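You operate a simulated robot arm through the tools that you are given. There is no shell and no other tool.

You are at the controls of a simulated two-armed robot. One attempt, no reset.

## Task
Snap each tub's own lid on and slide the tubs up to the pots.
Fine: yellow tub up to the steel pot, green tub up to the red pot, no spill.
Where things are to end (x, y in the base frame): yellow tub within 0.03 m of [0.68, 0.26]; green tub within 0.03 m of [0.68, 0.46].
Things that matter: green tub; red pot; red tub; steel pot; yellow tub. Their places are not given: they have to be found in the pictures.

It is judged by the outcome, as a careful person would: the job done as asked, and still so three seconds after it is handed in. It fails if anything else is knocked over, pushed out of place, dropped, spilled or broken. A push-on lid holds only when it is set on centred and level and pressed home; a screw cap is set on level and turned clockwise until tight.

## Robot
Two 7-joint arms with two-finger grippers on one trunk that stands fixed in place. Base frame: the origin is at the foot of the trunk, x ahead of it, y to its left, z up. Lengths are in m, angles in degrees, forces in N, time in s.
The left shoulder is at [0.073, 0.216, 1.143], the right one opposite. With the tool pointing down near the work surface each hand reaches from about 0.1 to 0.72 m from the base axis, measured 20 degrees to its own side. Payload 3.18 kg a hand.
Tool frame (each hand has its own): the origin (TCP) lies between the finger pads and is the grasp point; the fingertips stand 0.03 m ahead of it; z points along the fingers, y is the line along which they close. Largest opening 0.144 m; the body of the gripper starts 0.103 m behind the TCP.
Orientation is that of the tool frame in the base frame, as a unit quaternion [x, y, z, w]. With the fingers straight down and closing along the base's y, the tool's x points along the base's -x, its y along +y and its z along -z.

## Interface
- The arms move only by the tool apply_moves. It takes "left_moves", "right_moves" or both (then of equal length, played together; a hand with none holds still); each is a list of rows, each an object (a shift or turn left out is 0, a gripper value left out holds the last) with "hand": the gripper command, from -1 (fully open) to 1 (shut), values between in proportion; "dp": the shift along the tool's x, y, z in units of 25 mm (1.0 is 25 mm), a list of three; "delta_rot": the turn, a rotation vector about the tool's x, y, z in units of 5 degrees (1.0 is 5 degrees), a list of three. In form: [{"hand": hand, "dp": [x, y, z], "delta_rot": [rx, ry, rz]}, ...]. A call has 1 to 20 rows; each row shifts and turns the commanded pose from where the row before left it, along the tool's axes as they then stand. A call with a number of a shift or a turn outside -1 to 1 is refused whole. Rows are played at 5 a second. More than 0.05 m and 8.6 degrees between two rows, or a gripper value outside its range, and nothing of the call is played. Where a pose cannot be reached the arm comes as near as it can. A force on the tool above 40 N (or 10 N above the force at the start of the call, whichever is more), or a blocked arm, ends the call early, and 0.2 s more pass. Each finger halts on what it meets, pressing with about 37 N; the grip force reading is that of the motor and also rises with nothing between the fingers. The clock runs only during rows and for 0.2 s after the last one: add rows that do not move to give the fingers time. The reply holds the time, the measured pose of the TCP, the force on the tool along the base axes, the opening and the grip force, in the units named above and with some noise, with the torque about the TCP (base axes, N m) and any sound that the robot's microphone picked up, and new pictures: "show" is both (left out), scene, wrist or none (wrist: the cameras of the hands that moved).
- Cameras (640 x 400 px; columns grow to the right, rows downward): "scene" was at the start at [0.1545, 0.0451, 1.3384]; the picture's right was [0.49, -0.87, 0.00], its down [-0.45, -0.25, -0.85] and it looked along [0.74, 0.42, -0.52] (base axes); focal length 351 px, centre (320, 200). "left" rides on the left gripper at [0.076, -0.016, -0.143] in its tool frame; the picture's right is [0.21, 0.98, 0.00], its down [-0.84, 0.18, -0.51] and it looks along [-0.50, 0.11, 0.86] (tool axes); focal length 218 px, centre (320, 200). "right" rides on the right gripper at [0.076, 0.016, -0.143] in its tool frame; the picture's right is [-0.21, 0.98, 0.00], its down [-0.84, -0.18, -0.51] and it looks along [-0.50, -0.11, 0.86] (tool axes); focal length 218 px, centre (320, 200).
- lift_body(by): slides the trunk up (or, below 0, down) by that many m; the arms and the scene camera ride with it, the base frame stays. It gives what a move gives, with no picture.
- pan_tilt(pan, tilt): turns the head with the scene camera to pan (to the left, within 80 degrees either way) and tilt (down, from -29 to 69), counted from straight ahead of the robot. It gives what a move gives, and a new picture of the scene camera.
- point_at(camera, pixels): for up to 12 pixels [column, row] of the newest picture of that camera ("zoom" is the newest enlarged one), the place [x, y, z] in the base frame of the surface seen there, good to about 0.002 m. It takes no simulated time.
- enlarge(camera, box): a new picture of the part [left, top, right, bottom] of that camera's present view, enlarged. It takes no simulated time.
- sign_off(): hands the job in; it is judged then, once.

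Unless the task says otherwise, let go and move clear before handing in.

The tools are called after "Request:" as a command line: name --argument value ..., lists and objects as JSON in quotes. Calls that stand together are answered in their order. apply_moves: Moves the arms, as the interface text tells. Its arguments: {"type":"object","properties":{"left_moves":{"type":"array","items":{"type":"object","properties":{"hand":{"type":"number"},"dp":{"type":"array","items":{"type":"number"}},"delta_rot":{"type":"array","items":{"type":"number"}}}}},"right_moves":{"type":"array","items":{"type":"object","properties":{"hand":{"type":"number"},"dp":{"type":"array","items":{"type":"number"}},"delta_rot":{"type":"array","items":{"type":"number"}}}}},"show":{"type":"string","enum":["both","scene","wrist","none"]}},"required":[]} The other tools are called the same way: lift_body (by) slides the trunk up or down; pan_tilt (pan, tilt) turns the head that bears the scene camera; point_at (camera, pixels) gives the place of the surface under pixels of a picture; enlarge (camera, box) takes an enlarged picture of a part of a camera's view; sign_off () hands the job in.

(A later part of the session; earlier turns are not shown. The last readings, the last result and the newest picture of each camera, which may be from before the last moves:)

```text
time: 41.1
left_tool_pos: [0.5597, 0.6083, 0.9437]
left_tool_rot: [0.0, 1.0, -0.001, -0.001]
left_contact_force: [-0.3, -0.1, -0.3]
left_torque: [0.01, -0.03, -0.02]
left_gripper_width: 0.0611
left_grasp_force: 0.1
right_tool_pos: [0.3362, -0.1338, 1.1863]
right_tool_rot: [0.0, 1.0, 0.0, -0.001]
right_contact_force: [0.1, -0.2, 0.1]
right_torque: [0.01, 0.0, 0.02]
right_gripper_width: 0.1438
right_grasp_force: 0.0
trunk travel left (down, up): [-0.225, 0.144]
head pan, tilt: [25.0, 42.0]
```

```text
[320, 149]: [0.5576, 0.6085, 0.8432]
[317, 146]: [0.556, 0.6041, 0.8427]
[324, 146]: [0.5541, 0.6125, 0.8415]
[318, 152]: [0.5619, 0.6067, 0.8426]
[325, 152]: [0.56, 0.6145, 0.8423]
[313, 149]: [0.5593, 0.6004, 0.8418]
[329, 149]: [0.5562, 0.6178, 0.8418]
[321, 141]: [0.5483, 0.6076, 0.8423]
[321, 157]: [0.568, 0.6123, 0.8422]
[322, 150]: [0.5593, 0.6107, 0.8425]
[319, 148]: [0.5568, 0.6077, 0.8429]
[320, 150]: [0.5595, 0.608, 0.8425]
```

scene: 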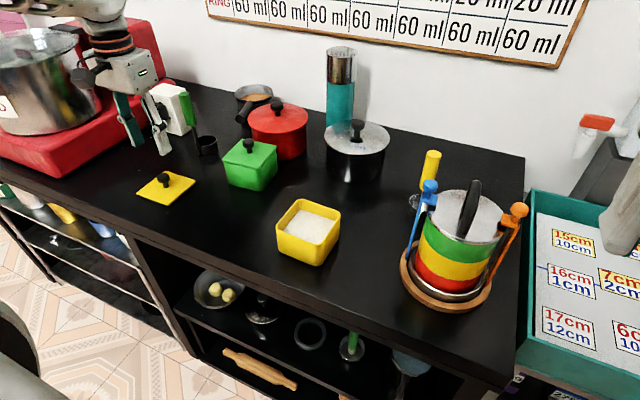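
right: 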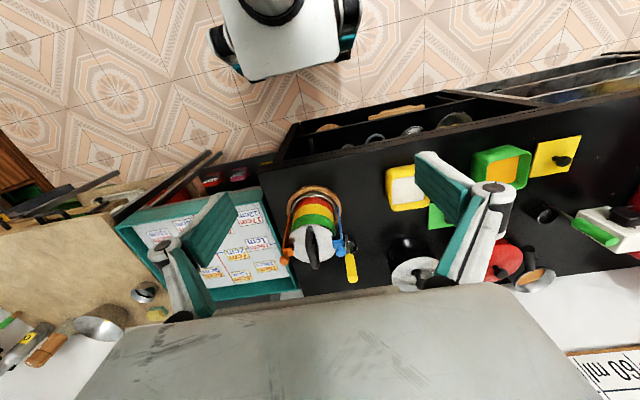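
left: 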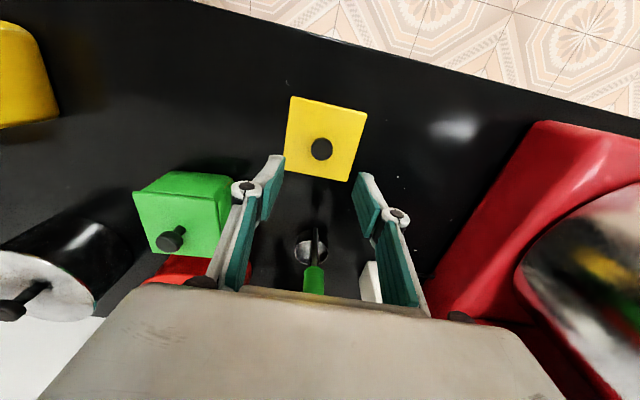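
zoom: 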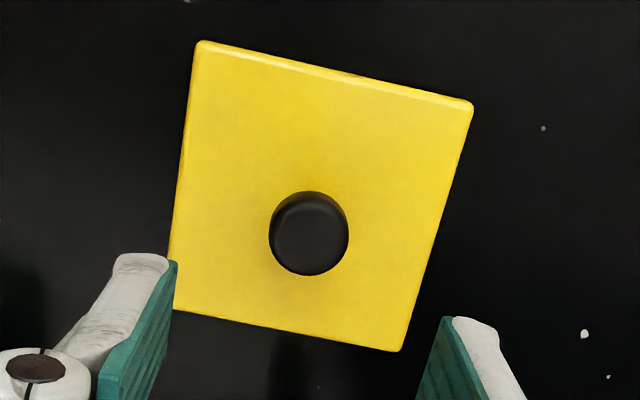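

The yellow lid is unturned (yaw ≈0–0.5°), knob at (0.558, 0.609), directly under the hand. I'll descend to z≈0.847 and close on the knob.

Request:
apply_moves --left_moves '[{"dp": [0.05, 0.02, 0.9]}, {"dp": [0, 0, 0.9]}, {"dp": [0, 0, 0.9]}, {"dp": [0, 0, 0.7]}, {"dp": [0, 0, 0.47]}, {}, {"hand": 0.6}, {"hand": 1}, {}, {}]' --show "both"

```text
time: 43.3
left_tool_pos: [0.5569, 0.6087, 0.8484]
left_tool_rot: [0.0, 1.0, -0.001, -0.001]
left_contact_force: [-0.4, 0.0, -0.2]
left_torque: [-0.01, 0.05, 0.02]
left_gripper_width: 0.0225
left_grasp_force: 37.2
right_tool_pos: [0.3366, -0.1341, 1.1861]
right_tool_rot: [0.0, 1.0, 0.001, 0.0]
right_contact_force: [0.4, -0.4, 0.2]
right_torque: [0.0, 0.01, 0.0]
right_gripper_width: 0.1442
right_grasp_force: 0.1
trunk travel left (down, up): [-0.225, 0.144]
head pan, tilt: [25.0, 42.0]
```

scene: 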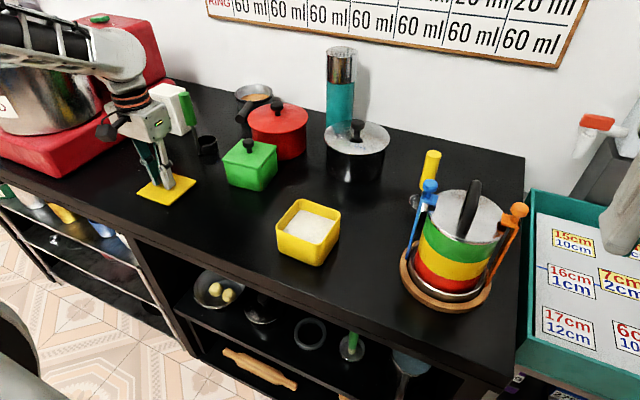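
left: 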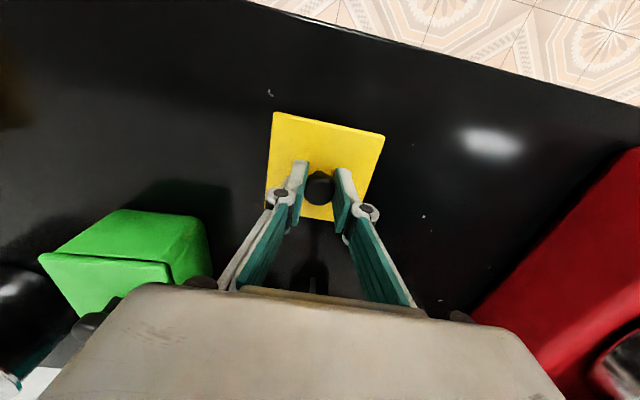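

Gripped at 0.0225 m and 37 N. I'll lift it 0.115 m straight up and then carry it right along x≈0.555, which passes well clear of the green tub.

Request:
apply_moves --left_moves '[{"dp": [0, 0, -0.3]}, {"dp": [0, 0, -0.8]}, {"dp": [0, 0, -1]}, {"dp": [0, 0, -1]}, {"dp": [0, 0, -1]}, {"dp": [0, 0, -0.5]}, {"dp": [0, -0.5, 0]}, {"dp": [0, -0.9, 0]}, {"dp": [0, -1, 0]}, {"dp": [0, -1, 0]}, {"dp": [0, -1, 0]}, {"dp": [0, -1, 0]}, {"dp": [0, -1, 0]}, {"dp": [0, -1, 0]}, {"dp": [0, -1, 0]}, {"dp": [0, -1, 0]}, {"dp": [0, -1, 0]}, {"dp": [0, -1, 0]}, {}]' --show "both"

```text
time: 47.3
left_tool_pos: [0.5548, 0.3238, 0.9633]
left_tool_rot: [0.001, 1.0, -0.001, -0.001]
left_contact_force: [-0.9, -0.3, -0.6]
left_torque: [0.04, -0.01, -0.01]
left_gripper_width: 0.0224
left_grasp_force: 36.9
right_tool_pos: [0.3363, -0.1333, 1.1879]
right_tool_rot: [-0.001, 1.0, 0.001, -0.001]
right_contact_force: [0.0, -0.3, 0.1]
right_torque: [0.02, 0.0, 0.0]
right_gripper_width: 0.1437
right_grasp_force: 0.0
trunk travel left (down, up): [-0.225, 0.144]
head pan, tilt: [25.0, 42.0]
```

scene: 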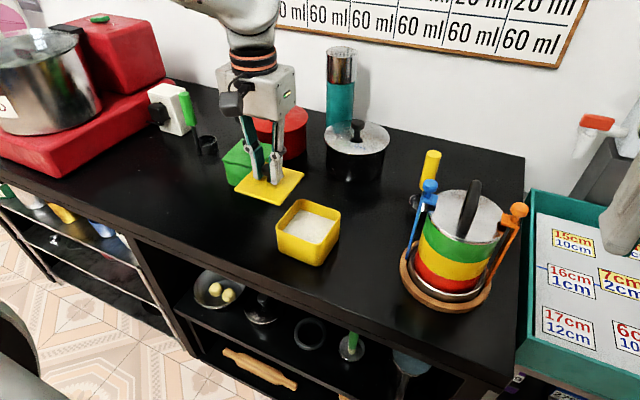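
left: 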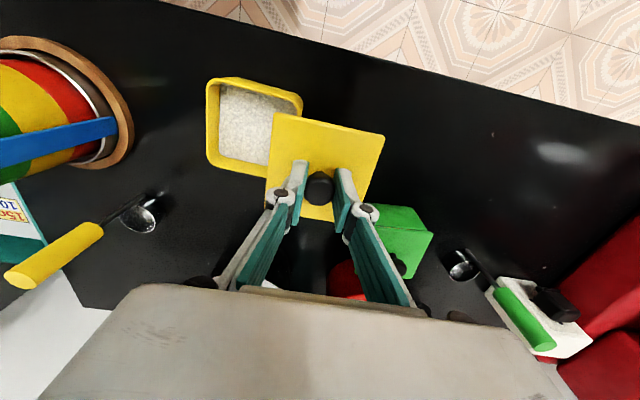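

The lid is held level at (0.555, 0.324, 0.963). I'll measure its pose relative to the hand and re-measure the yellow tub's rim before the final approach.

Request:
point_at --camera "left" --pixels '[[285, 117], [320, 124], [350, 130], [375, 136], [381, 145], [376, 165], [272, 130], [270, 155], [268, 180], [320, 185], [320, 145], [345, 150]]'

Request:
enlarge --camera "scene" --box '[225, 140, 345, 270]'

Request:
point_at --camera "zoom" --pixels '[[200, 190], [260, 210], [320, 228], [375, 245], [405, 205], [435, 175], [460, 140], [200, 160], [235, 125], [420, 110], [445, 120], [330, 180]]'

```text
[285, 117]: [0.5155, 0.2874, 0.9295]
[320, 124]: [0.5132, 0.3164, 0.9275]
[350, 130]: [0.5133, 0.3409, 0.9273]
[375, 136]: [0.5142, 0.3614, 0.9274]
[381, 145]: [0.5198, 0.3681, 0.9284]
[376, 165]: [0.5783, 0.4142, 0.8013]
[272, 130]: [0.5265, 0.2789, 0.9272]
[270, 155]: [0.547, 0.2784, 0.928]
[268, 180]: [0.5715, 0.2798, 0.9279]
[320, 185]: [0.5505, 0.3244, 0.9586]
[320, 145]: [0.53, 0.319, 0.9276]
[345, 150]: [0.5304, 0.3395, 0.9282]
```

```text
3.08 times, centred on (285, 205) of scene
```

zoom: 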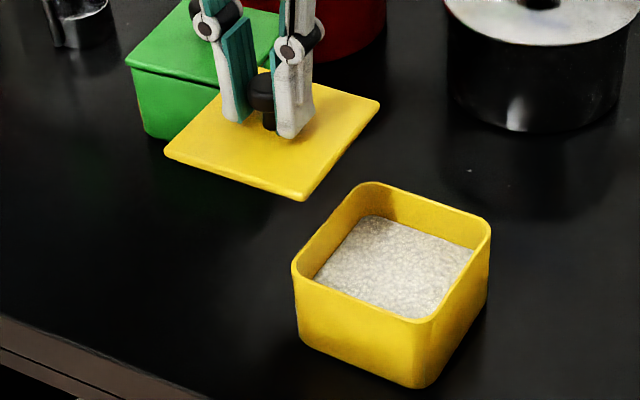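

```text
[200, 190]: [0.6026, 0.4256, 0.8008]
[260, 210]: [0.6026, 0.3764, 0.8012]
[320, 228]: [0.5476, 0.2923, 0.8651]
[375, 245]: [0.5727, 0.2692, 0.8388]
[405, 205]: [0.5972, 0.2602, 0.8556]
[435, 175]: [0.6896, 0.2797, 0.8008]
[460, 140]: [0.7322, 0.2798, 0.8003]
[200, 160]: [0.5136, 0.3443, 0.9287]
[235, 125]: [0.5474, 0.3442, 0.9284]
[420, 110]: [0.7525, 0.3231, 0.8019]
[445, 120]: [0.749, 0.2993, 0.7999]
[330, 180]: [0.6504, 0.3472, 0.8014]
```

The lid centre is near (0.558, 0.324), level at z 0.928 and unturned. I'll carry it the last 78 mm to above the yellow tub, turn it −3°, and lower it to about 8 mm above the rim.

Request:
apply_moves --left_moves '[{"dp": [0.04, -0.5, 0]}, {"dp": [0.05, -0.8, 0]}, {"dp": [0.05, -0.8, 0]}, {"dp": [0.05, -0.6, 0]}, {"dp": [0.05, -0.41, 0]}, {"delta_rot": [0, 0, 0.3]}, {"delta_rot": [0, 0, 0.3]}, {"dp": [0, 0, 0.5]}, {"dp": [0, 0, 0.5]}, {"dp": [0, 0, 0.4]}, {"dp": [0, 0, 0.25]}, {}, {}]' --show "both"

Request:
enlarge --camera "scene" --box '[265, 175, 355, 275]'

```text
time: 50.1
left_tool_pos: [0.5506, 0.2464, 0.9232]
left_tool_rot: [0.026, 1.0, -0.001, -0.001]
left_contact_force: [0.5, 0.5, -0.4]
left_torque: [0.0, 0.08, 0.02]
left_gripper_width: 0.0223
left_grasp_force: 36.9
right_tool_pos: [0.3367, -0.1332, 1.187]
right_tool_rot: [0.0, 1.0, 0.0, -0.001]
right_contact_force: [0.0, 0.2, -0.2]
right_torque: [0.01, -0.01, -0.04]
right_gripper_width: 0.144
right_grasp_force: 0.0
trunk travel left (down, up): [-0.225, 0.144]
head pan, tilt: [25.0, 42.0]
```

scene: 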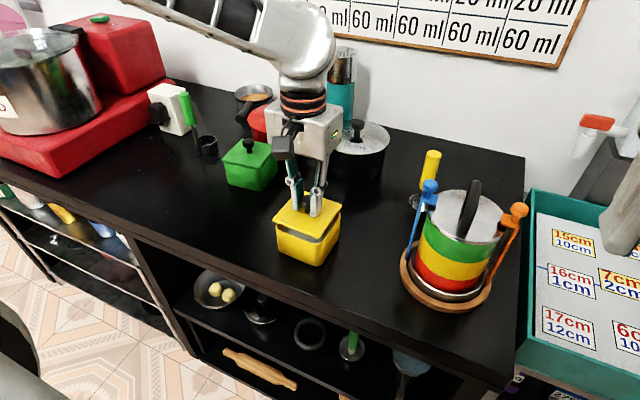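
left: 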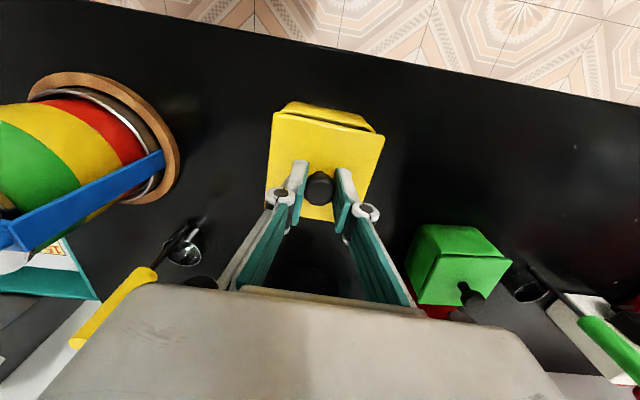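

```text
4.00 times, centred on (310, 225) of scene
```

zoom: 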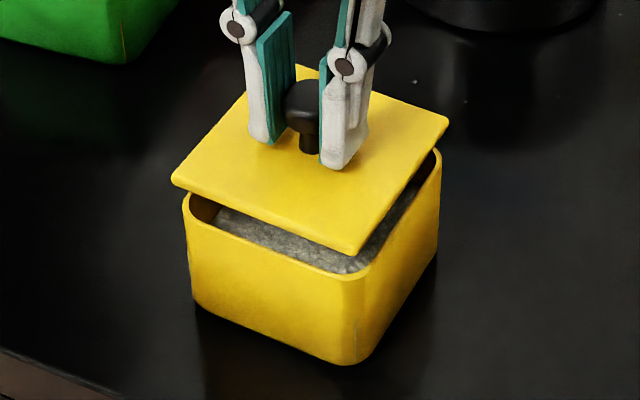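

The lid hovers over the yellow tub; I'll measure lid edges against the rim in a closer zoom.

Request:
enlarge --camera "scene" --box '[270, 185, 350, 250]'

```text
6.15 times, centred on (310, 218) of scene
```

zoom: 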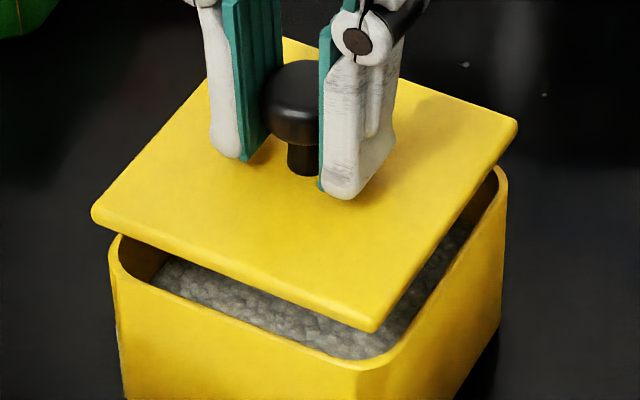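

Request:
point_at --camera "zoom" --pixels '[[140, 238], [200, 262], [260, 285], [320, 308], [395, 308], [425, 268], [460, 220], [500, 160], [140, 232], [260, 279], [420, 270], [480, 190]]'

Request:
point_at --camera "zoom" --pixels '[[140, 284], [180, 302], [230, 324], [280, 345], [330, 362], [410, 335], [440, 295], [470, 255], [495, 215], [505, 190], [112, 255], [385, 358]]'

```text
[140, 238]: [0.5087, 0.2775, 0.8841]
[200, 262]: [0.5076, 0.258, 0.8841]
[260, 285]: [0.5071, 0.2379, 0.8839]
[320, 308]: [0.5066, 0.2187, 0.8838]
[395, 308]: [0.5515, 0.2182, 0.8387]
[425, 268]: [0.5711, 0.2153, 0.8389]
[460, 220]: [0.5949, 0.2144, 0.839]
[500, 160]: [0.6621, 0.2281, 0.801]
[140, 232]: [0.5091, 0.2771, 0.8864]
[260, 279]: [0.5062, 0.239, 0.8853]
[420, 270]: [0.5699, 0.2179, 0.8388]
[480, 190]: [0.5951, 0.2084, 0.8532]
```

```text
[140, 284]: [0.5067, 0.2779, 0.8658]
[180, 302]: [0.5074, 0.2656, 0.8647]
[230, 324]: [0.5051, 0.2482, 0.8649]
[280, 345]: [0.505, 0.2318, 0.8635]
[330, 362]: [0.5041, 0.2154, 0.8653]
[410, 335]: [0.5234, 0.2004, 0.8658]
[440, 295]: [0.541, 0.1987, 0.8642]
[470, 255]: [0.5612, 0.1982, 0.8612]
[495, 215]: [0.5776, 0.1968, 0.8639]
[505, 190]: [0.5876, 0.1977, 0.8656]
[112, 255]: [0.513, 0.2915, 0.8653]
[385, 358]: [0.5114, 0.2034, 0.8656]
```

Near edges agree (lid about 2 mm inside the rim, yaw −2° vs −2.7°). My right-edge points missed the lid; I'll re-sample those.

Request:
point_at --camera "zoom" --pixels '[[386, 310], [390, 304], [395, 297], [418, 268], [422, 262], [427, 254], [455, 216], [459, 210], [463, 203], [495, 160], [500, 153], [505, 146]]'

Request:
point_at --camera "zoom" --pixels '[[120, 225], [350, 315], [368, 322], [110, 200], [160, 140], [190, 100], [400, 80], [450, 95], [490, 110], [505, 125], [300, 260], [200, 200]]'

```text
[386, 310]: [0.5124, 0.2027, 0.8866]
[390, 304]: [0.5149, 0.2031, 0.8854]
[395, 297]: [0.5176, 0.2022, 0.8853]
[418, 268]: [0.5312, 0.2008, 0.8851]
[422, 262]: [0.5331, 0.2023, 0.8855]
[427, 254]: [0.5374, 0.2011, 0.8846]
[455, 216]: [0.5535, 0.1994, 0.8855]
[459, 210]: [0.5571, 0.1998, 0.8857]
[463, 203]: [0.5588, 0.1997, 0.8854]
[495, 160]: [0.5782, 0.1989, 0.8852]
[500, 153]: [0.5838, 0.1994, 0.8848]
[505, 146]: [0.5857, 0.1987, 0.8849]
```

```text
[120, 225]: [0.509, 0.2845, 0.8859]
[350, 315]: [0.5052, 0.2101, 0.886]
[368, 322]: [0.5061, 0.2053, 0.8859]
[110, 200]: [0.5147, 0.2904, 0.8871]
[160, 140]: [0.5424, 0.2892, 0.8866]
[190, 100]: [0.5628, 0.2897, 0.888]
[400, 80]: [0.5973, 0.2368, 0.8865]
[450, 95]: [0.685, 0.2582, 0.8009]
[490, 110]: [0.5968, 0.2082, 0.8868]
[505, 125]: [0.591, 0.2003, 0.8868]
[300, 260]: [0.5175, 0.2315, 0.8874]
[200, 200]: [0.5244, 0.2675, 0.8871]
```

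The lid is centred within about half a millimetre (1.8 mm inside near, 2.0 mm inside right) and parallel to the rim. I'll lower and press in 1 mm steps as before.

Request:
apply_moves --left_moves '[{"dp": [0, 0, 0.15]}, {"dp": [0, 0, 0.15]}, {"dp": [0, 0, 0.12]}, {"dp": [0, 0, 0.06]}, {"dp": [0, 0, 0.05]}, {"dp": [0, 0, 0.05]}, {"dp": [0, 0, 0.05]}, {"dp": [0, 0, 0.05]}, {"dp": [0, 0, 0.05]}, {"dp": [0, 0, 0.05]}, {}]' --show "scene"

Request:
enlarge --camera "scene" --box '[270, 185, 350, 250]'

```text
time: 52.4
left_tool_pos: [0.5527, 0.2448, 0.9084]
left_tool_rot: [0.027, 1.0, 0.0, 0.003]
left_contact_force: [-10.4, 5.0, 25.0]
left_torque: [0.06, 0.22, -0.04]
left_gripper_width: 0.0223
left_grasp_force: 36.9
right_tool_pos: [0.3354, -0.1327, 1.187]
right_tool_rot: [0.0, 1.0, 0.0, 0.0]
right_contact_force: [0.7, 0.1, 0.0]
right_torque: [0.0, 0.03, 0.0]
right_gripper_width: 0.1437
right_grasp_force: 0.0
trunk travel left (down, up): [-0.225, 0.144]
head pan, tilt: [25.0, 42.0]
heard: snap
stopped in row 11 (left hand): the force on the tool passed its limit at 41 N (the readings are from after the stop); the commanded pose is now the measured one
```

scene: 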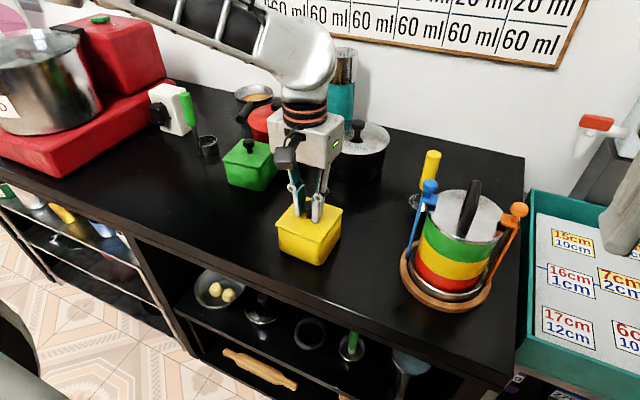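

```text
6.15 times, centred on (310, 218) of scene
```

zoom: 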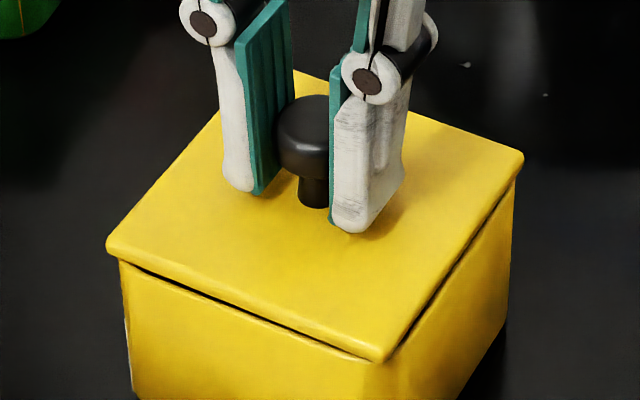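

A snap was heard here too, with the lid down level as on the green one. I'll check its height all round, then ease off and let go.

Request:
point_at --camera "zoom" --pixels '[[130, 240], [180, 180], [250, 250], [320, 300], [380, 340], [430, 260], [480, 190], [510, 160], [430, 130], [460, 145], [200, 220], [360, 260]]'

Request:
apply_moves --left_moves '[{"dp": [0, 0, -0.06]}, {}, {"hand": 0.7}, {"hand": 0.4}, {"hand": 0.2}, {}, {"dp": [0, 0, -0.6]}, {"dp": [0, 0, -0.8]}, {"dp": [0, 0, -0.8]}, {"dp": [0, 0, -0.8], "hand": -0.3}, {"hand": -0.74}, {}]' --show "both"

Request:
enlarge --camera "scene" --box '[270, 185, 350, 250]'

```text
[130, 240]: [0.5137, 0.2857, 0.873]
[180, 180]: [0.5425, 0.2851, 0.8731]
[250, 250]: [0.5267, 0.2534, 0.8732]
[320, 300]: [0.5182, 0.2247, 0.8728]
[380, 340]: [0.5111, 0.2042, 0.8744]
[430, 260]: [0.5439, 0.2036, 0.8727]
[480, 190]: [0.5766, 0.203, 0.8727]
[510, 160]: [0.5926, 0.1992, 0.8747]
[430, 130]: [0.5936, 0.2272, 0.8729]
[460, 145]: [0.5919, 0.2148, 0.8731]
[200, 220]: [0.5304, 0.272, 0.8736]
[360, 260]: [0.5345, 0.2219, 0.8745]
```

```text
time: 55.0
left_tool_pos: [0.5513, 0.2474, 0.9811]
left_tool_rot: [0.027, 1.0, -0.001, 0.002]
left_contact_force: [0.3, -0.6, -1.3]
left_torque: [0.0, 0.02, -0.03]
left_gripper_width: 0.1251
left_grasp_force: 0.1
right_tool_pos: [0.3375, -0.1345, 1.187]
right_tool_rot: [0.0, 1.0, 0.0, -0.001]
right_contact_force: [0.1, -0.6, -0.1]
right_torque: [0.0, 0.01, -0.03]
right_gripper_width: 0.144
right_grasp_force: 0.2
trunk travel left (down, up): [-0.225, 0.144]
head pan, tilt: [25.0, 42.0]
```

scene: 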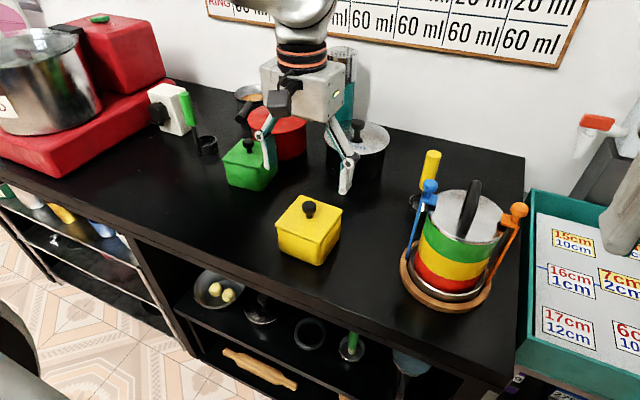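
left: 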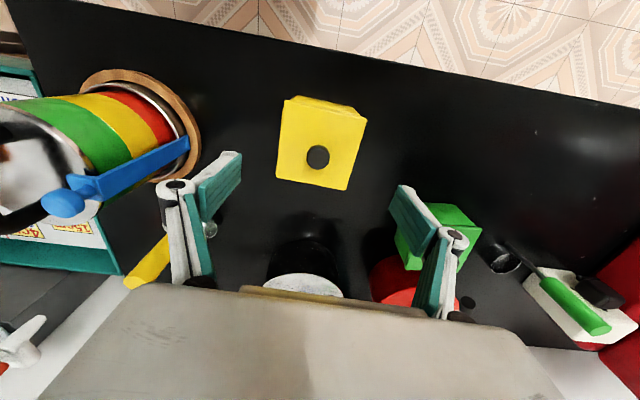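

```text
6.15 times, centred on (310, 218) of scene
```

zoom: 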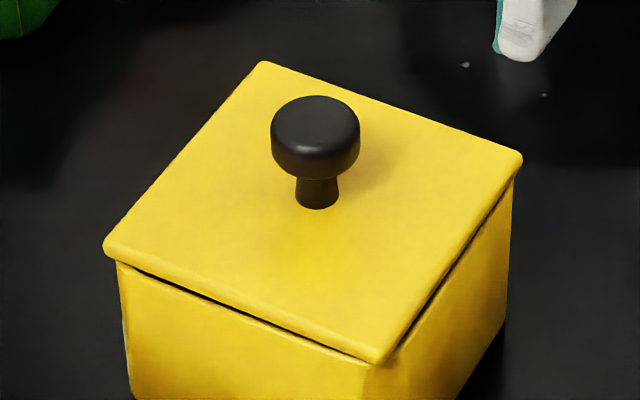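

The yellow lid is on and level. Before gripping the tub I'll locate the striped stack's base and the yellow-handled ladle cup near the right finger's path.

Request:
point_at --camera "scene" --pixels '[[402, 262], [400, 250], [405, 240], [413, 205], [409, 200], [418, 208], [430, 160], [424, 180], [330, 172], [345, 182], [338, 165], [310, 206]]'

Request:
enlarge --camera "scene" --box '[330, 130, 470, 270]'

```text
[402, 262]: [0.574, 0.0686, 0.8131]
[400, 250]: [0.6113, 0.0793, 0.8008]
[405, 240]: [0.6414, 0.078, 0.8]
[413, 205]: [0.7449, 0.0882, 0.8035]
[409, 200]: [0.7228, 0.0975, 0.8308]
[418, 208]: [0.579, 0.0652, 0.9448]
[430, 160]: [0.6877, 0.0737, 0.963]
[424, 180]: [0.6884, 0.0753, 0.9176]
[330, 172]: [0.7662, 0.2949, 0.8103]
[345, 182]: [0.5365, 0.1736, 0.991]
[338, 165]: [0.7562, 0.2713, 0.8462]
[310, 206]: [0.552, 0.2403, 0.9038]
```

```text
2.86 times, centred on (400, 200) of scene
```

zoom: 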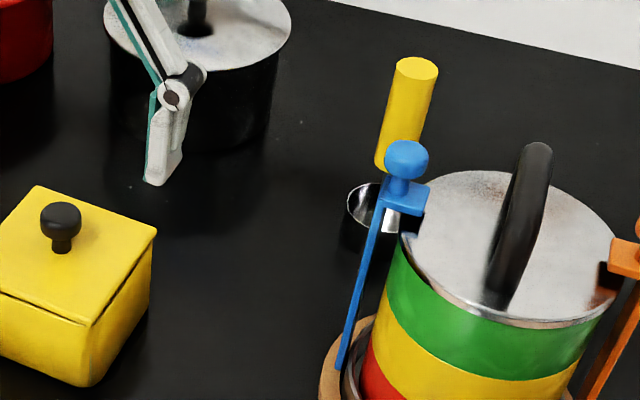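

The stack's base ends at y≈0.08 and the ladle cup at y≈0.10, so the right finger (y≥0.165) has ample room. I'll descend around the yellow tub and close on it.

Request:
apply_moves --left_moves '[{"dp": [0, -0.04, 0.5]}, {"dp": [0, 0, 1]}, {"dp": [0, 0, 1]}, {"dp": [0, 0, 1]}, {"dp": [0, 0, 1]}, {"dp": [0, 0, 0.6]}, {"dp": [0, 0, 0.25]}, {}, {"hand": -0.5}, {"hand": -0.25}, {"hand": 0}, {"hand": 1}, {}, {}]' --show "both"

Request:
enlarge --camera "scene" --box '[255, 165, 375, 275]'

```text
time: 58.0
left_tool_pos: [0.5532, 0.2437, 0.8492]
left_tool_rot: [0.027, 1.0, 0.0, 0.002]
left_contact_force: [-0.3, 2.5, 1.1]
left_torque: [0.25, -0.05, 0.03]
left_gripper_width: 0.0944
left_grasp_force: 37.0
right_tool_pos: [0.3369, -0.1338, 1.1874]
right_tool_rot: [0.0, 1.0, 0.0, -0.001]
right_contact_force: [0.4, 0.3, -0.7]
right_torque: [0.01, 0.03, 0.0]
right_gripper_width: 0.1438
right_grasp_force: 0.1
trunk travel left (down, up): [-0.225, 0.144]
head pan, tilt: [25.0, 42.0]
```

scene: 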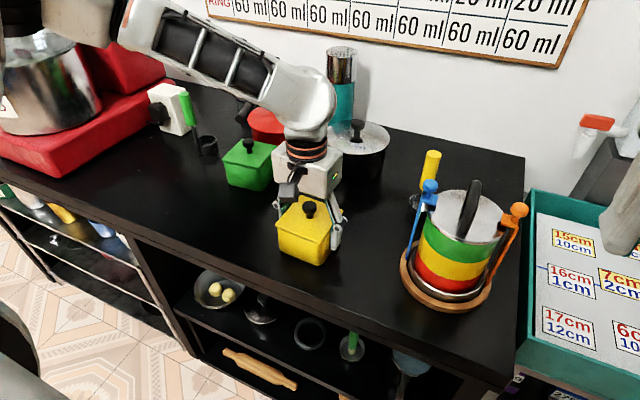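
left: 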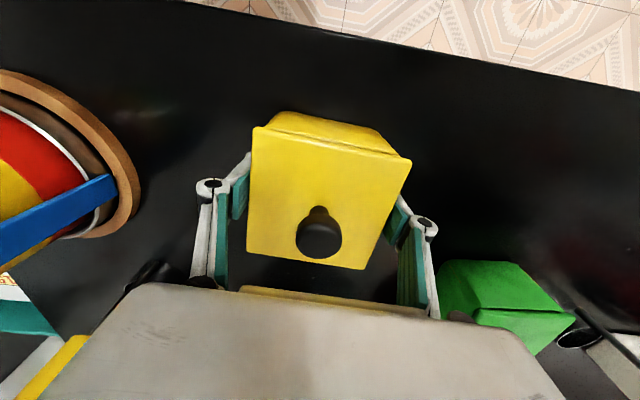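

```text
3.64 times, centred on (315, 220) of scene
```

zoom: 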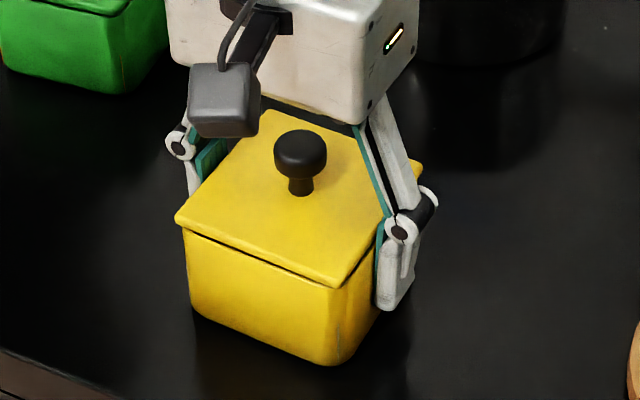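

The grip holds the yellow tub squarely (0.0944 m, 37 N). I'll slide it forward 128 mm and 14 mm left to (0.68, 0.26).

Request:
apply_moves --left_moves '[{"dp": [-0.3, 0.049, 0]}, {"dp": [-0.5, 0.081, 0]}, {"dp": [-0.6, 0.098, 0]}, {"dp": [-0.6, 0.098, 0]}, {"dp": [-0.6, 0.098, 0]}, {"dp": [-0.6, 0.098, 0]}, {"dp": [-0.6, 0.098, 0]}, {"dp": [-0.6, 0.098, 0]}, {"dp": [-0.4, 0.065, 0]}, {"dp": [-0.28, 0.045, 0]}, {}, {}]' --show "both"

Request:
enlarge --camera "scene" --box '[255, 110, 415, 240]'

```text
time: 60.5
left_tool_pos: [0.6493, 0.2843, 0.8626]
left_tool_rot: [0.028, 1.0, -0.002, 0.003]
left_contact_force: [0.0, 0.8, -3.7]
left_torque: [0.01, 0.0, -0.04]
left_gripper_width: 0.0945
left_grasp_force: 37.5
left hand out of reach, approached as far as the arm can: row 5, 6, 7, 8, 9, 10
right_tool_pos: [0.3372, -0.1331, 1.1876]
right_tool_rot: [0.0, 1.0, 0.0, -0.001]
right_contact_force: [0.1, -0.6, 0.9]
right_torque: [0.01, 0.02, 0.0]
right_gripper_width: 0.144
right_grasp_force: 0.1
trunk travel left (down, up): [-0.225, 0.144]
head pan, tilt: [25.0, 42.0]
```

scene: 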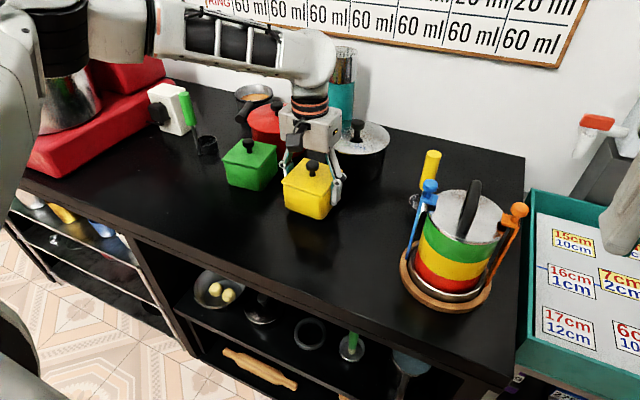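
left: 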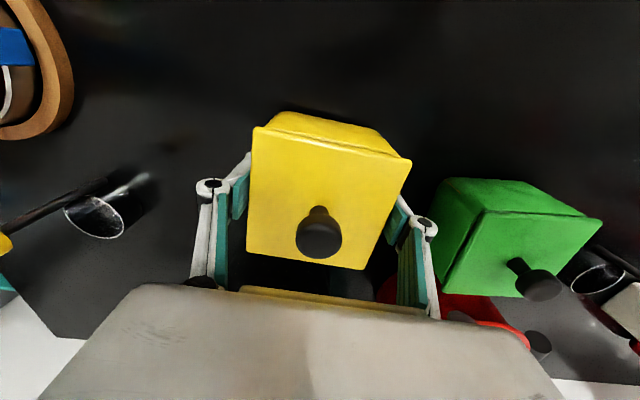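

```text
3.08 times, centred on (335, 175) of scene
```

zoom: 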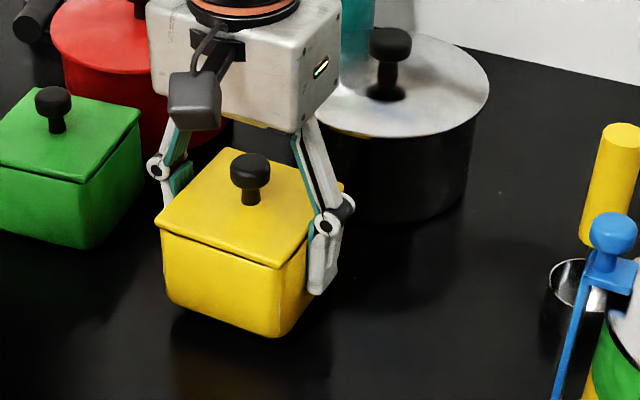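

The arm ran out of reach from row 5 on: the hand is at (0.649, 0.284, 0.863), so the gripped tub has been lifted about 13 mm and drifted left. I'll bring it back along the path a little so it is set down gently in reach, then re-plan (push from behind).

Request:
apply_moves --left_moves '[{"dp": [0.3, -0.05, 0]}, {"dp": [0.4, -0.065, 0]}, {"dp": [0.4, -0.065, 0]}, {}, {}]' --show "scene"

Request:
enlarge --camera "scene" --box '[255, 110, 415, 240]'

```text
time: 61.8
left_tool_pos: [0.6209, 0.2823, 0.8629]
left_tool_rot: [0.026, 1.0, -0.001, 0.0]
left_contact_force: [0.8, 0.3, -2.3]
left_torque: [-0.02, 0.05, -0.03]
left_gripper_width: 0.0947
left_grasp_force: 37.0
right_tool_pos: [0.3367, -0.1336, 1.1863]
right_tool_rot: [0.0, 1.0, -0.001, -0.001]
right_contact_force: [-0.3, 0.3, -0.2]
right_torque: [0.0, -0.01, -0.02]
right_gripper_width: 0.144
right_grasp_force: 0.0
trunk travel left (down, up): [-0.225, 0.144]
head pan, tilt: [25.0, 42.0]
```

scene: 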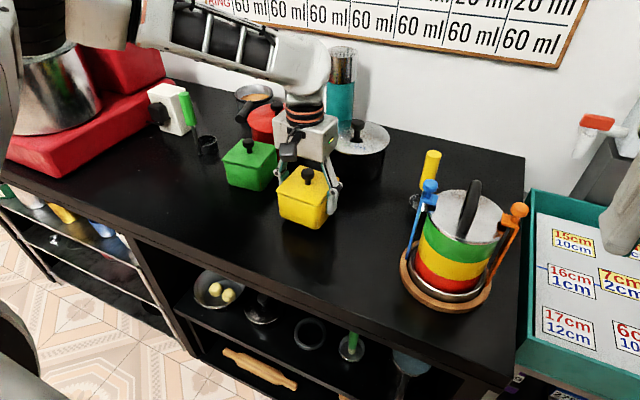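

```text
3.08 times, centred on (335, 175) of scene
```

zoom: 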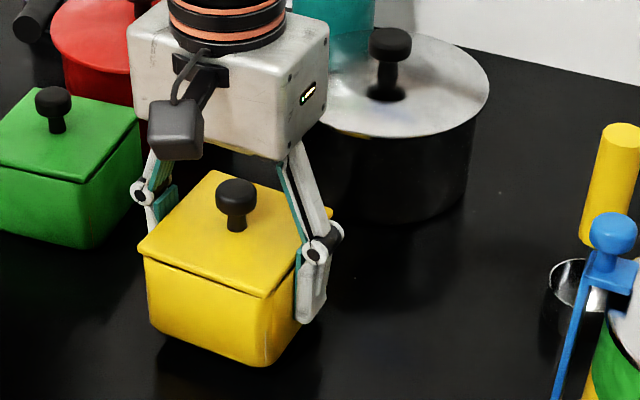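

The commanded pose had been clipped to what was reached: the tub now hangs about 14 mm up at (0.621, 0.282), level. I'll lower it gently onto the counter here.

Request:
apply_moves --left_moves '[{"dp": [0, 0, 0.2]}, {"dp": [0, 0, 0.15]}, {"dp": [0, 0, 0.1]}, {"dp": [0, 0, 0.06]}, {}]' --show "scene"

```text
time: 63.0
left_tool_pos: [0.6195, 0.2808, 0.8501]
left_tool_rot: [0.026, 1.0, -0.001, 0.001]
left_contact_force: [-0.9, -0.6, -4.1]
left_torque: [0.03, 0.02, 0.01]
left_gripper_width: 0.0943
left_grasp_force: 36.3
right_tool_pos: [0.3359, -0.1338, 1.1878]
right_tool_rot: [0.0, 1.0, 0.0, 0.0]
right_contact_force: [-0.2, -1.0, 0.1]
right_torque: [0.01, -0.01, 0.03]
right_gripper_width: 0.144
right_grasp_force: 0.1
trunk travel left (down, up): [-0.225, 0.144]
head pan, tilt: [25.0, 42.0]
```

scene: 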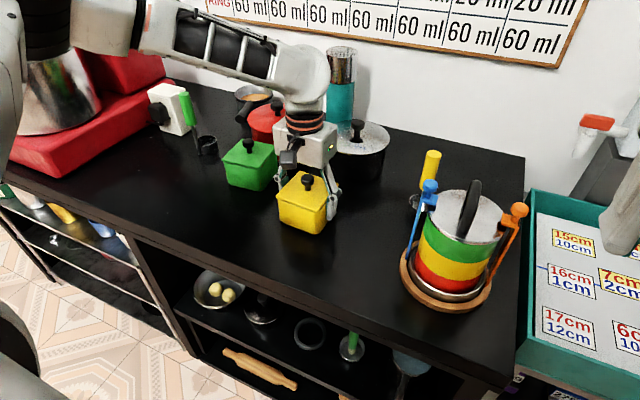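

The tub hangs at most 1 mm above the counter now (−4 N is its weight). I'll lower that last bit and try one small forward step to see where the reach ends.

Request:
apply_moves --left_moves '[{"dp": [0, 0, 0.05]}, {"dp": [-0.4, 0, 0]}, {"dp": [-0.4, 0, 0]}, {}]' --show "none"

```text
time: 64.0
left_tool_pos: [0.6397, 0.2806, 0.8492]
left_tool_rot: [0.027, 1.0, -0.001, 0.002]
left_contact_force: [0.6, -0.6, -3.6]
left_torque: [0.01, 0.02, -0.03]
left_gripper_width: 0.0942
left_grasp_force: 37.1
right_tool_pos: [0.3368, -0.1333, 1.1876]
right_tool_rot: [0.0, 1.0, 0.0, -0.001]
right_contact_force: [0.7, 0.4, -0.3]
right_torque: [-0.01, -0.01, 0.02]
right_gripper_width: 0.144
right_grasp_force: 0.1
trunk travel left (down, up): [-0.225, 0.144]
head pan, tilt: [25.0, 42.0]
```

That worked: (0.640, 0.281, 0.849), no reach warning. I'll continue forward in small steps along this line, lowering another millimetre.

Request:
apply_moves --left_moves '[{"dp": [0, 0, 0.05]}, {"dp": [-0.4, 0, 0]}, {"dp": [-0.4, 0, 0]}, {"dp": [-0.3, 0, 0]}, {}]' --show "none"

```text
time: 65.2
left_tool_pos: [0.6497, 0.2911, 0.8564]
left_tool_rot: [0.027, 1.0, -0.002, 0.002]
left_contact_force: [0.0, 0.2, -3.9]
left_torque: [0.01, 0.01, 0.0]
left_gripper_width: 0.0945
left_grasp_force: 36.8
left hand out of reach, approached as far as the arm can: row 2, 3, 4
right_tool_pos: [0.336, -0.1329, 1.1863]
right_tool_rot: [0.0, 1.0, -0.001, -0.001]
right_contact_force: [-1.1, -0.3, 0.6]
right_torque: [0.04, -0.02, 0.01]
right_gripper_width: 0.1439
right_grasp_force: 0.0
trunk travel left (down, up): [-0.225, 0.144]
head pan, tilt: [25.0, 42.0]
```

The limit lies around x≈0.645 at this y (it trades forward reach for height and leftward drift), so the gripped tub can't get to 0.68 this way. Instead I'll set it down in reach at about (0.62, 0.26), let go, and push it the last 6 cm from behind with both fingertips.

Request:
apply_moves --left_moves '[{"dp": [0.56, 0, 0]}, {"dp": [0.56, -0.3, 0]}, {"dp": [0, -0.5, 0]}, {"dp": [0, -0.5, 0]}, {"dp": [0, 0, 0.15]}, {"dp": [0, 0, 0.1]}, {}]' --show "scene"

Request:
enlarge --camera "scene" --box '[255, 130, 375, 250]'

```text
time: 66.8
left_tool_pos: [0.6189, 0.2618, 0.8482]
left_tool_rot: [0.026, 1.0, -0.001, 0.001]
left_contact_force: [-0.7, 0.0, -4.0]
left_torque: [0.02, 0.01, 0.0]
left_gripper_width: 0.0948
left_grasp_force: 37.7
right_tool_pos: [0.3364, -0.1328, 1.1869]
right_tool_rot: [0.0, 1.0, 0.0, -0.001]
right_contact_force: [0.9, -0.3, 0.8]
right_torque: [0.03, 0.0, 0.0]
right_gripper_width: 0.1439
right_grasp_force: 0.0
trunk travel left (down, up): [-0.225, 0.144]
head pan, tilt: [25.0, 42.0]
```

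scene: 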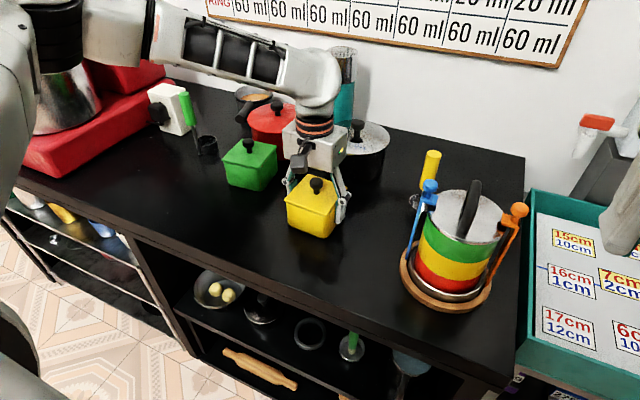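

```text
3.33 times, centred on (315, 190) of scene
```

zoom: 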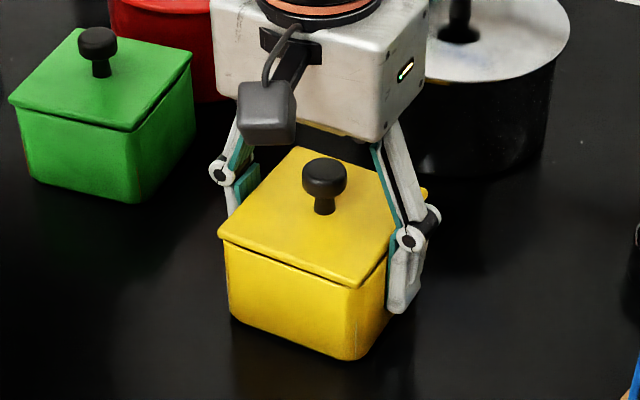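

The hand is at (0.619, 0.262, 0.848) but still carries −4 N, so the tub may hang slightly. I'll measure its lid and base heights.

Request:
point_at --camera "zoom" --pixels '[[250, 220], [300, 240], [350, 260], [350, 230], [330, 275], [300, 190], [345, 355], [300, 340], [240, 310], [250, 320], [325, 165], [280, 230]]'

```text
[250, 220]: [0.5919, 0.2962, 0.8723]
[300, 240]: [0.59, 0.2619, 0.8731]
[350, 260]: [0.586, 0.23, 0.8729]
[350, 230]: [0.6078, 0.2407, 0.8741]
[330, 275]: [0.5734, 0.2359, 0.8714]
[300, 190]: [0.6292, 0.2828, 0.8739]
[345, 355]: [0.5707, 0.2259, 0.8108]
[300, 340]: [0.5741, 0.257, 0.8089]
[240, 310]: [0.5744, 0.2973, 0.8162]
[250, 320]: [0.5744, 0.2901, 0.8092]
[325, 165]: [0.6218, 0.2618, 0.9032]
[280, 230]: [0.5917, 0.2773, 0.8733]
```

The lid top is at 0.873, the same as when it stood on the counter, so it's within a fraction of a millimetre of it. I'll lower 1.5 mm more to transfer the weight and then open.

Request:
apply_moves --left_moves '[{"dp": [0, 0, 0.06]}, {}, {}]' --show "none"

```text
time: 67.5
left_tool_pos: [0.6182, 0.261, 0.8479]
left_tool_rot: [0.026, 1.0, -0.001, 0.002]
left_contact_force: [1.9, 1.9, 4.1]
left_torque: [0.03, 0.26, -0.03]
left_gripper_width: 0.0945
left_grasp_force: 37.3
right_tool_pos: [0.3359, -0.1333, 1.1863]
right_tool_rot: [0.0, 1.0, 0.0, -0.002]
right_contact_force: [0.0, 0.3, -0.2]
right_torque: [0.02, 0.02, -0.02]
right_gripper_width: 0.1441
right_grasp_force: 0.0
trunk travel left (down, up): [-0.225, 0.144]
head pan, tilt: [25.0, 42.0]
```

The tub rests on the counter now (+4 N). I'll open, rise above it, move back behind it and narrow the fingers.

Request:
apply_moves --left_moves '[{"hand": -0.5}, {"hand": -0.7}, {}, {"dp": [0, 0, -0.5]}, {"dp": [0, 0, -1]}, {"dp": [0, 0, -1]}, {"dp": [0, 0, -1]}, {"dp": [0, 0, -1]}, {"dp": [0.9, 0, 0], "hand": -0.3}, {"dp": [0.9, 0, 0], "hand": 0.15}, {"dp": [0.9, 0, 0]}, {"dp": [0.5, 0, 0]}, {}]' --show "both"

Request:
enlarge --camera "scene" --box '[215, 110, 375, 250]'

```text
time: 70.3
left_tool_pos: [0.5425, 0.2649, 0.9599]
left_tool_rot: [0.026, 1.0, -0.001, 0.001]
left_contact_force: [-0.3, 0.5, -0.2]
left_torque: [0.01, -0.02, 0.0]
left_gripper_width: 0.0612
left_grasp_force: 0.0
right_tool_pos: [0.3366, -0.1338, 1.1866]
right_tool_rot: [0.001, 1.0, 0.0, -0.001]
right_contact_force: [-0.5, -0.5, -0.3]
right_torque: [-0.01, 0.02, 0.01]
right_gripper_width: 0.1438
right_grasp_force: 0.0
trunk travel left (down, up): [-0.225, 0.144]
head pan, tilt: [25.0, 42.0]
```

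scene: 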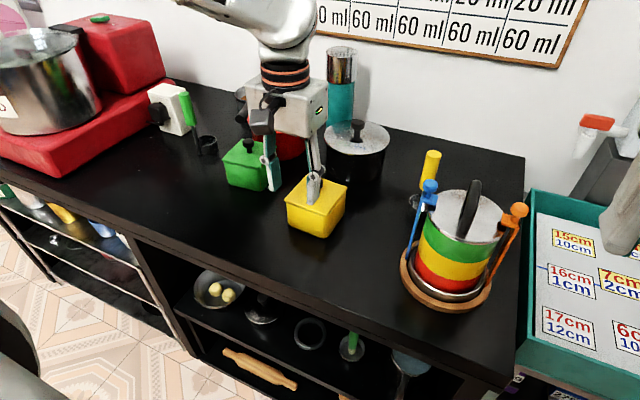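
left: 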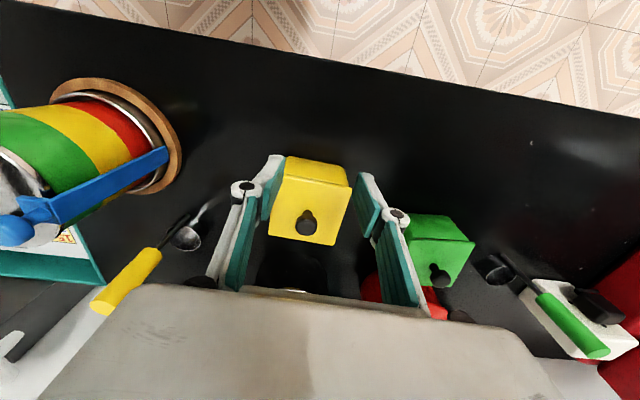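

```text
2.86 times, centred on (295, 180) of scene
```

zoom: 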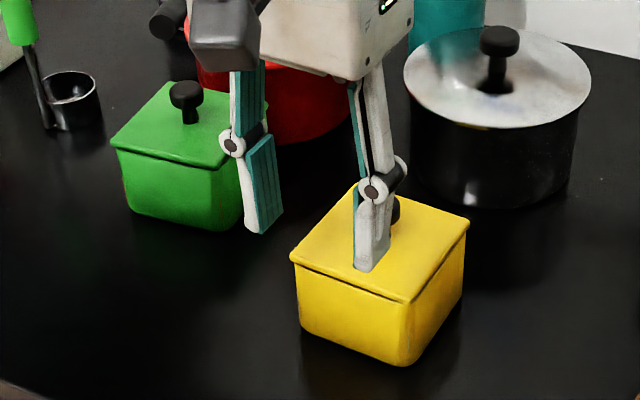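

The hand is behind and above the tub. I'll measure the yellow tub's position (lid corners and near face) before descending behind it.

Request:
point_at --camera "zoom" --pixels '[[296, 258], [410, 297], [464, 225], [330, 275], [370, 290], [310, 290], [350, 310], [395, 330], [430, 265], [450, 240], [345, 215], [400, 205]]'

Request:
point_at --camera "left" --pixels '[[290, 160], [320, 167], [345, 182], [272, 230], [300, 238], [333, 243], [283, 190], [278, 210], [342, 215], [300, 210], [320, 200], [306, 215]]'

```text
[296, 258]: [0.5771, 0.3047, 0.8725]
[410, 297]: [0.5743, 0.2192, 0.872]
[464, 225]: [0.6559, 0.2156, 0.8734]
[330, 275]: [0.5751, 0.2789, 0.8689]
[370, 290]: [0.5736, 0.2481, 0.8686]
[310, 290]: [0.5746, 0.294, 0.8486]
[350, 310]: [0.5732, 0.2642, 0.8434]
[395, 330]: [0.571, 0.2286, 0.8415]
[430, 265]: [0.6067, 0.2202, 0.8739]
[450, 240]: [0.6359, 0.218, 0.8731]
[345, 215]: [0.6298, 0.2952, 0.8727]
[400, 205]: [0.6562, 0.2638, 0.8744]
```

```text
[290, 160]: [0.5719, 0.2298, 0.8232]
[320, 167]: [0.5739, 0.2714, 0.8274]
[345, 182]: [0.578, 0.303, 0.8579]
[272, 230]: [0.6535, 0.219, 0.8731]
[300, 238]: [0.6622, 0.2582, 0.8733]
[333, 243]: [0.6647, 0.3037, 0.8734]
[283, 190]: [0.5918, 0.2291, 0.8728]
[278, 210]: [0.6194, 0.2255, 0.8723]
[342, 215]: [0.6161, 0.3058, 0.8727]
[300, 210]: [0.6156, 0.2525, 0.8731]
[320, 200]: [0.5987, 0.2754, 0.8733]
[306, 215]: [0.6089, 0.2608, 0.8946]
```

The yellow tub stands at about (0.620, 0.262), near face at x≈0.5735. I'll come down behind it to z≈0.862 with the fingers 0.06 apart, 19 mm clear of its face.

Request:
apply_moves --left_moves '[{"dp": [0.05, -0.12, 0.8]}, {"dp": [0, 0, 1]}, {"dp": [0, 0, 1]}, {"dp": [0, 0, 0.7]}, {"dp": [0, 0, 0.4]}, {}]' --show "both"

Request:
enlarge --camera "scene" --box '[235, 130, 385, 260]'

```text
time: 71.8
left_tool_pos: [0.5358, 0.2604, 0.8641]
left_tool_rot: [0.026, 1.0, -0.001, 0.002]
left_contact_force: [0.7, -0.4, -0.2]
left_torque: [-0.04, -0.04, 0.0]
left_gripper_width: 0.0612
left_grasp_force: 0.0
right_tool_pos: [0.3354, -0.1336, 1.1876]
right_tool_rot: [0.001, 1.0, 0.001, -0.001]
right_contact_force: [-0.1, -0.7, -0.6]
right_torque: [-0.02, 0.01, 0.0]
right_gripper_width: 0.1441
right_grasp_force: 0.1
trunk travel left (down, up): [-0.225, 0.144]
head pan, tilt: [25.0, 42.0]
```

scene: 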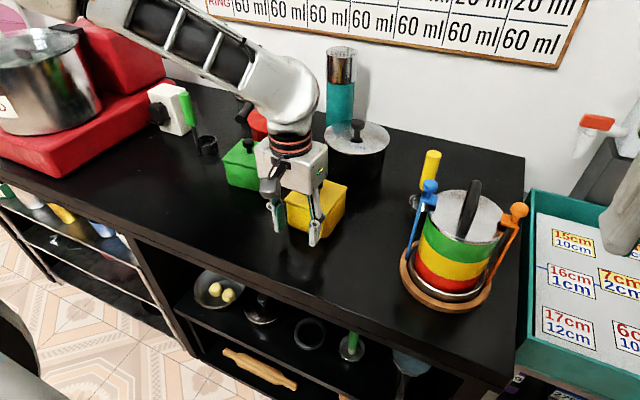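
left: 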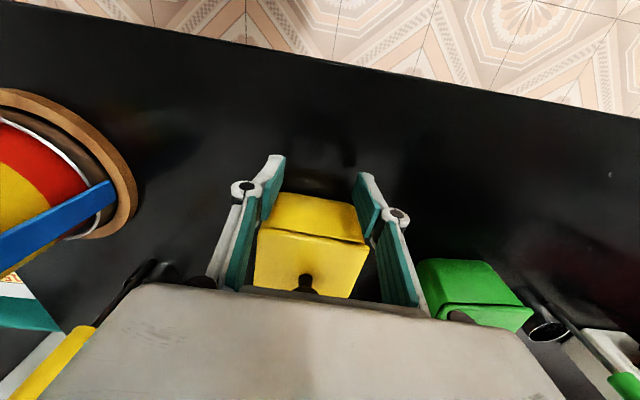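

```text
3.08 times, centred on (310, 195) of scene
```

zoom: 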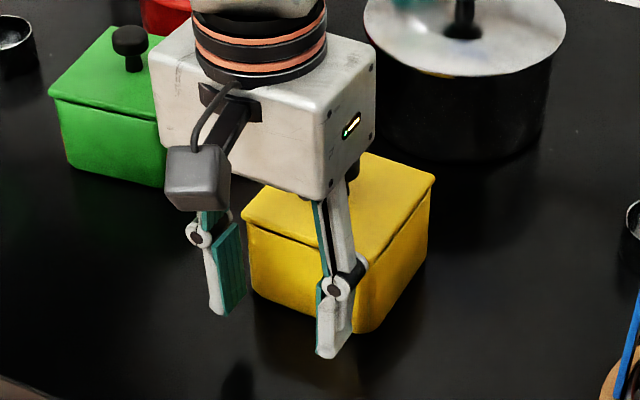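

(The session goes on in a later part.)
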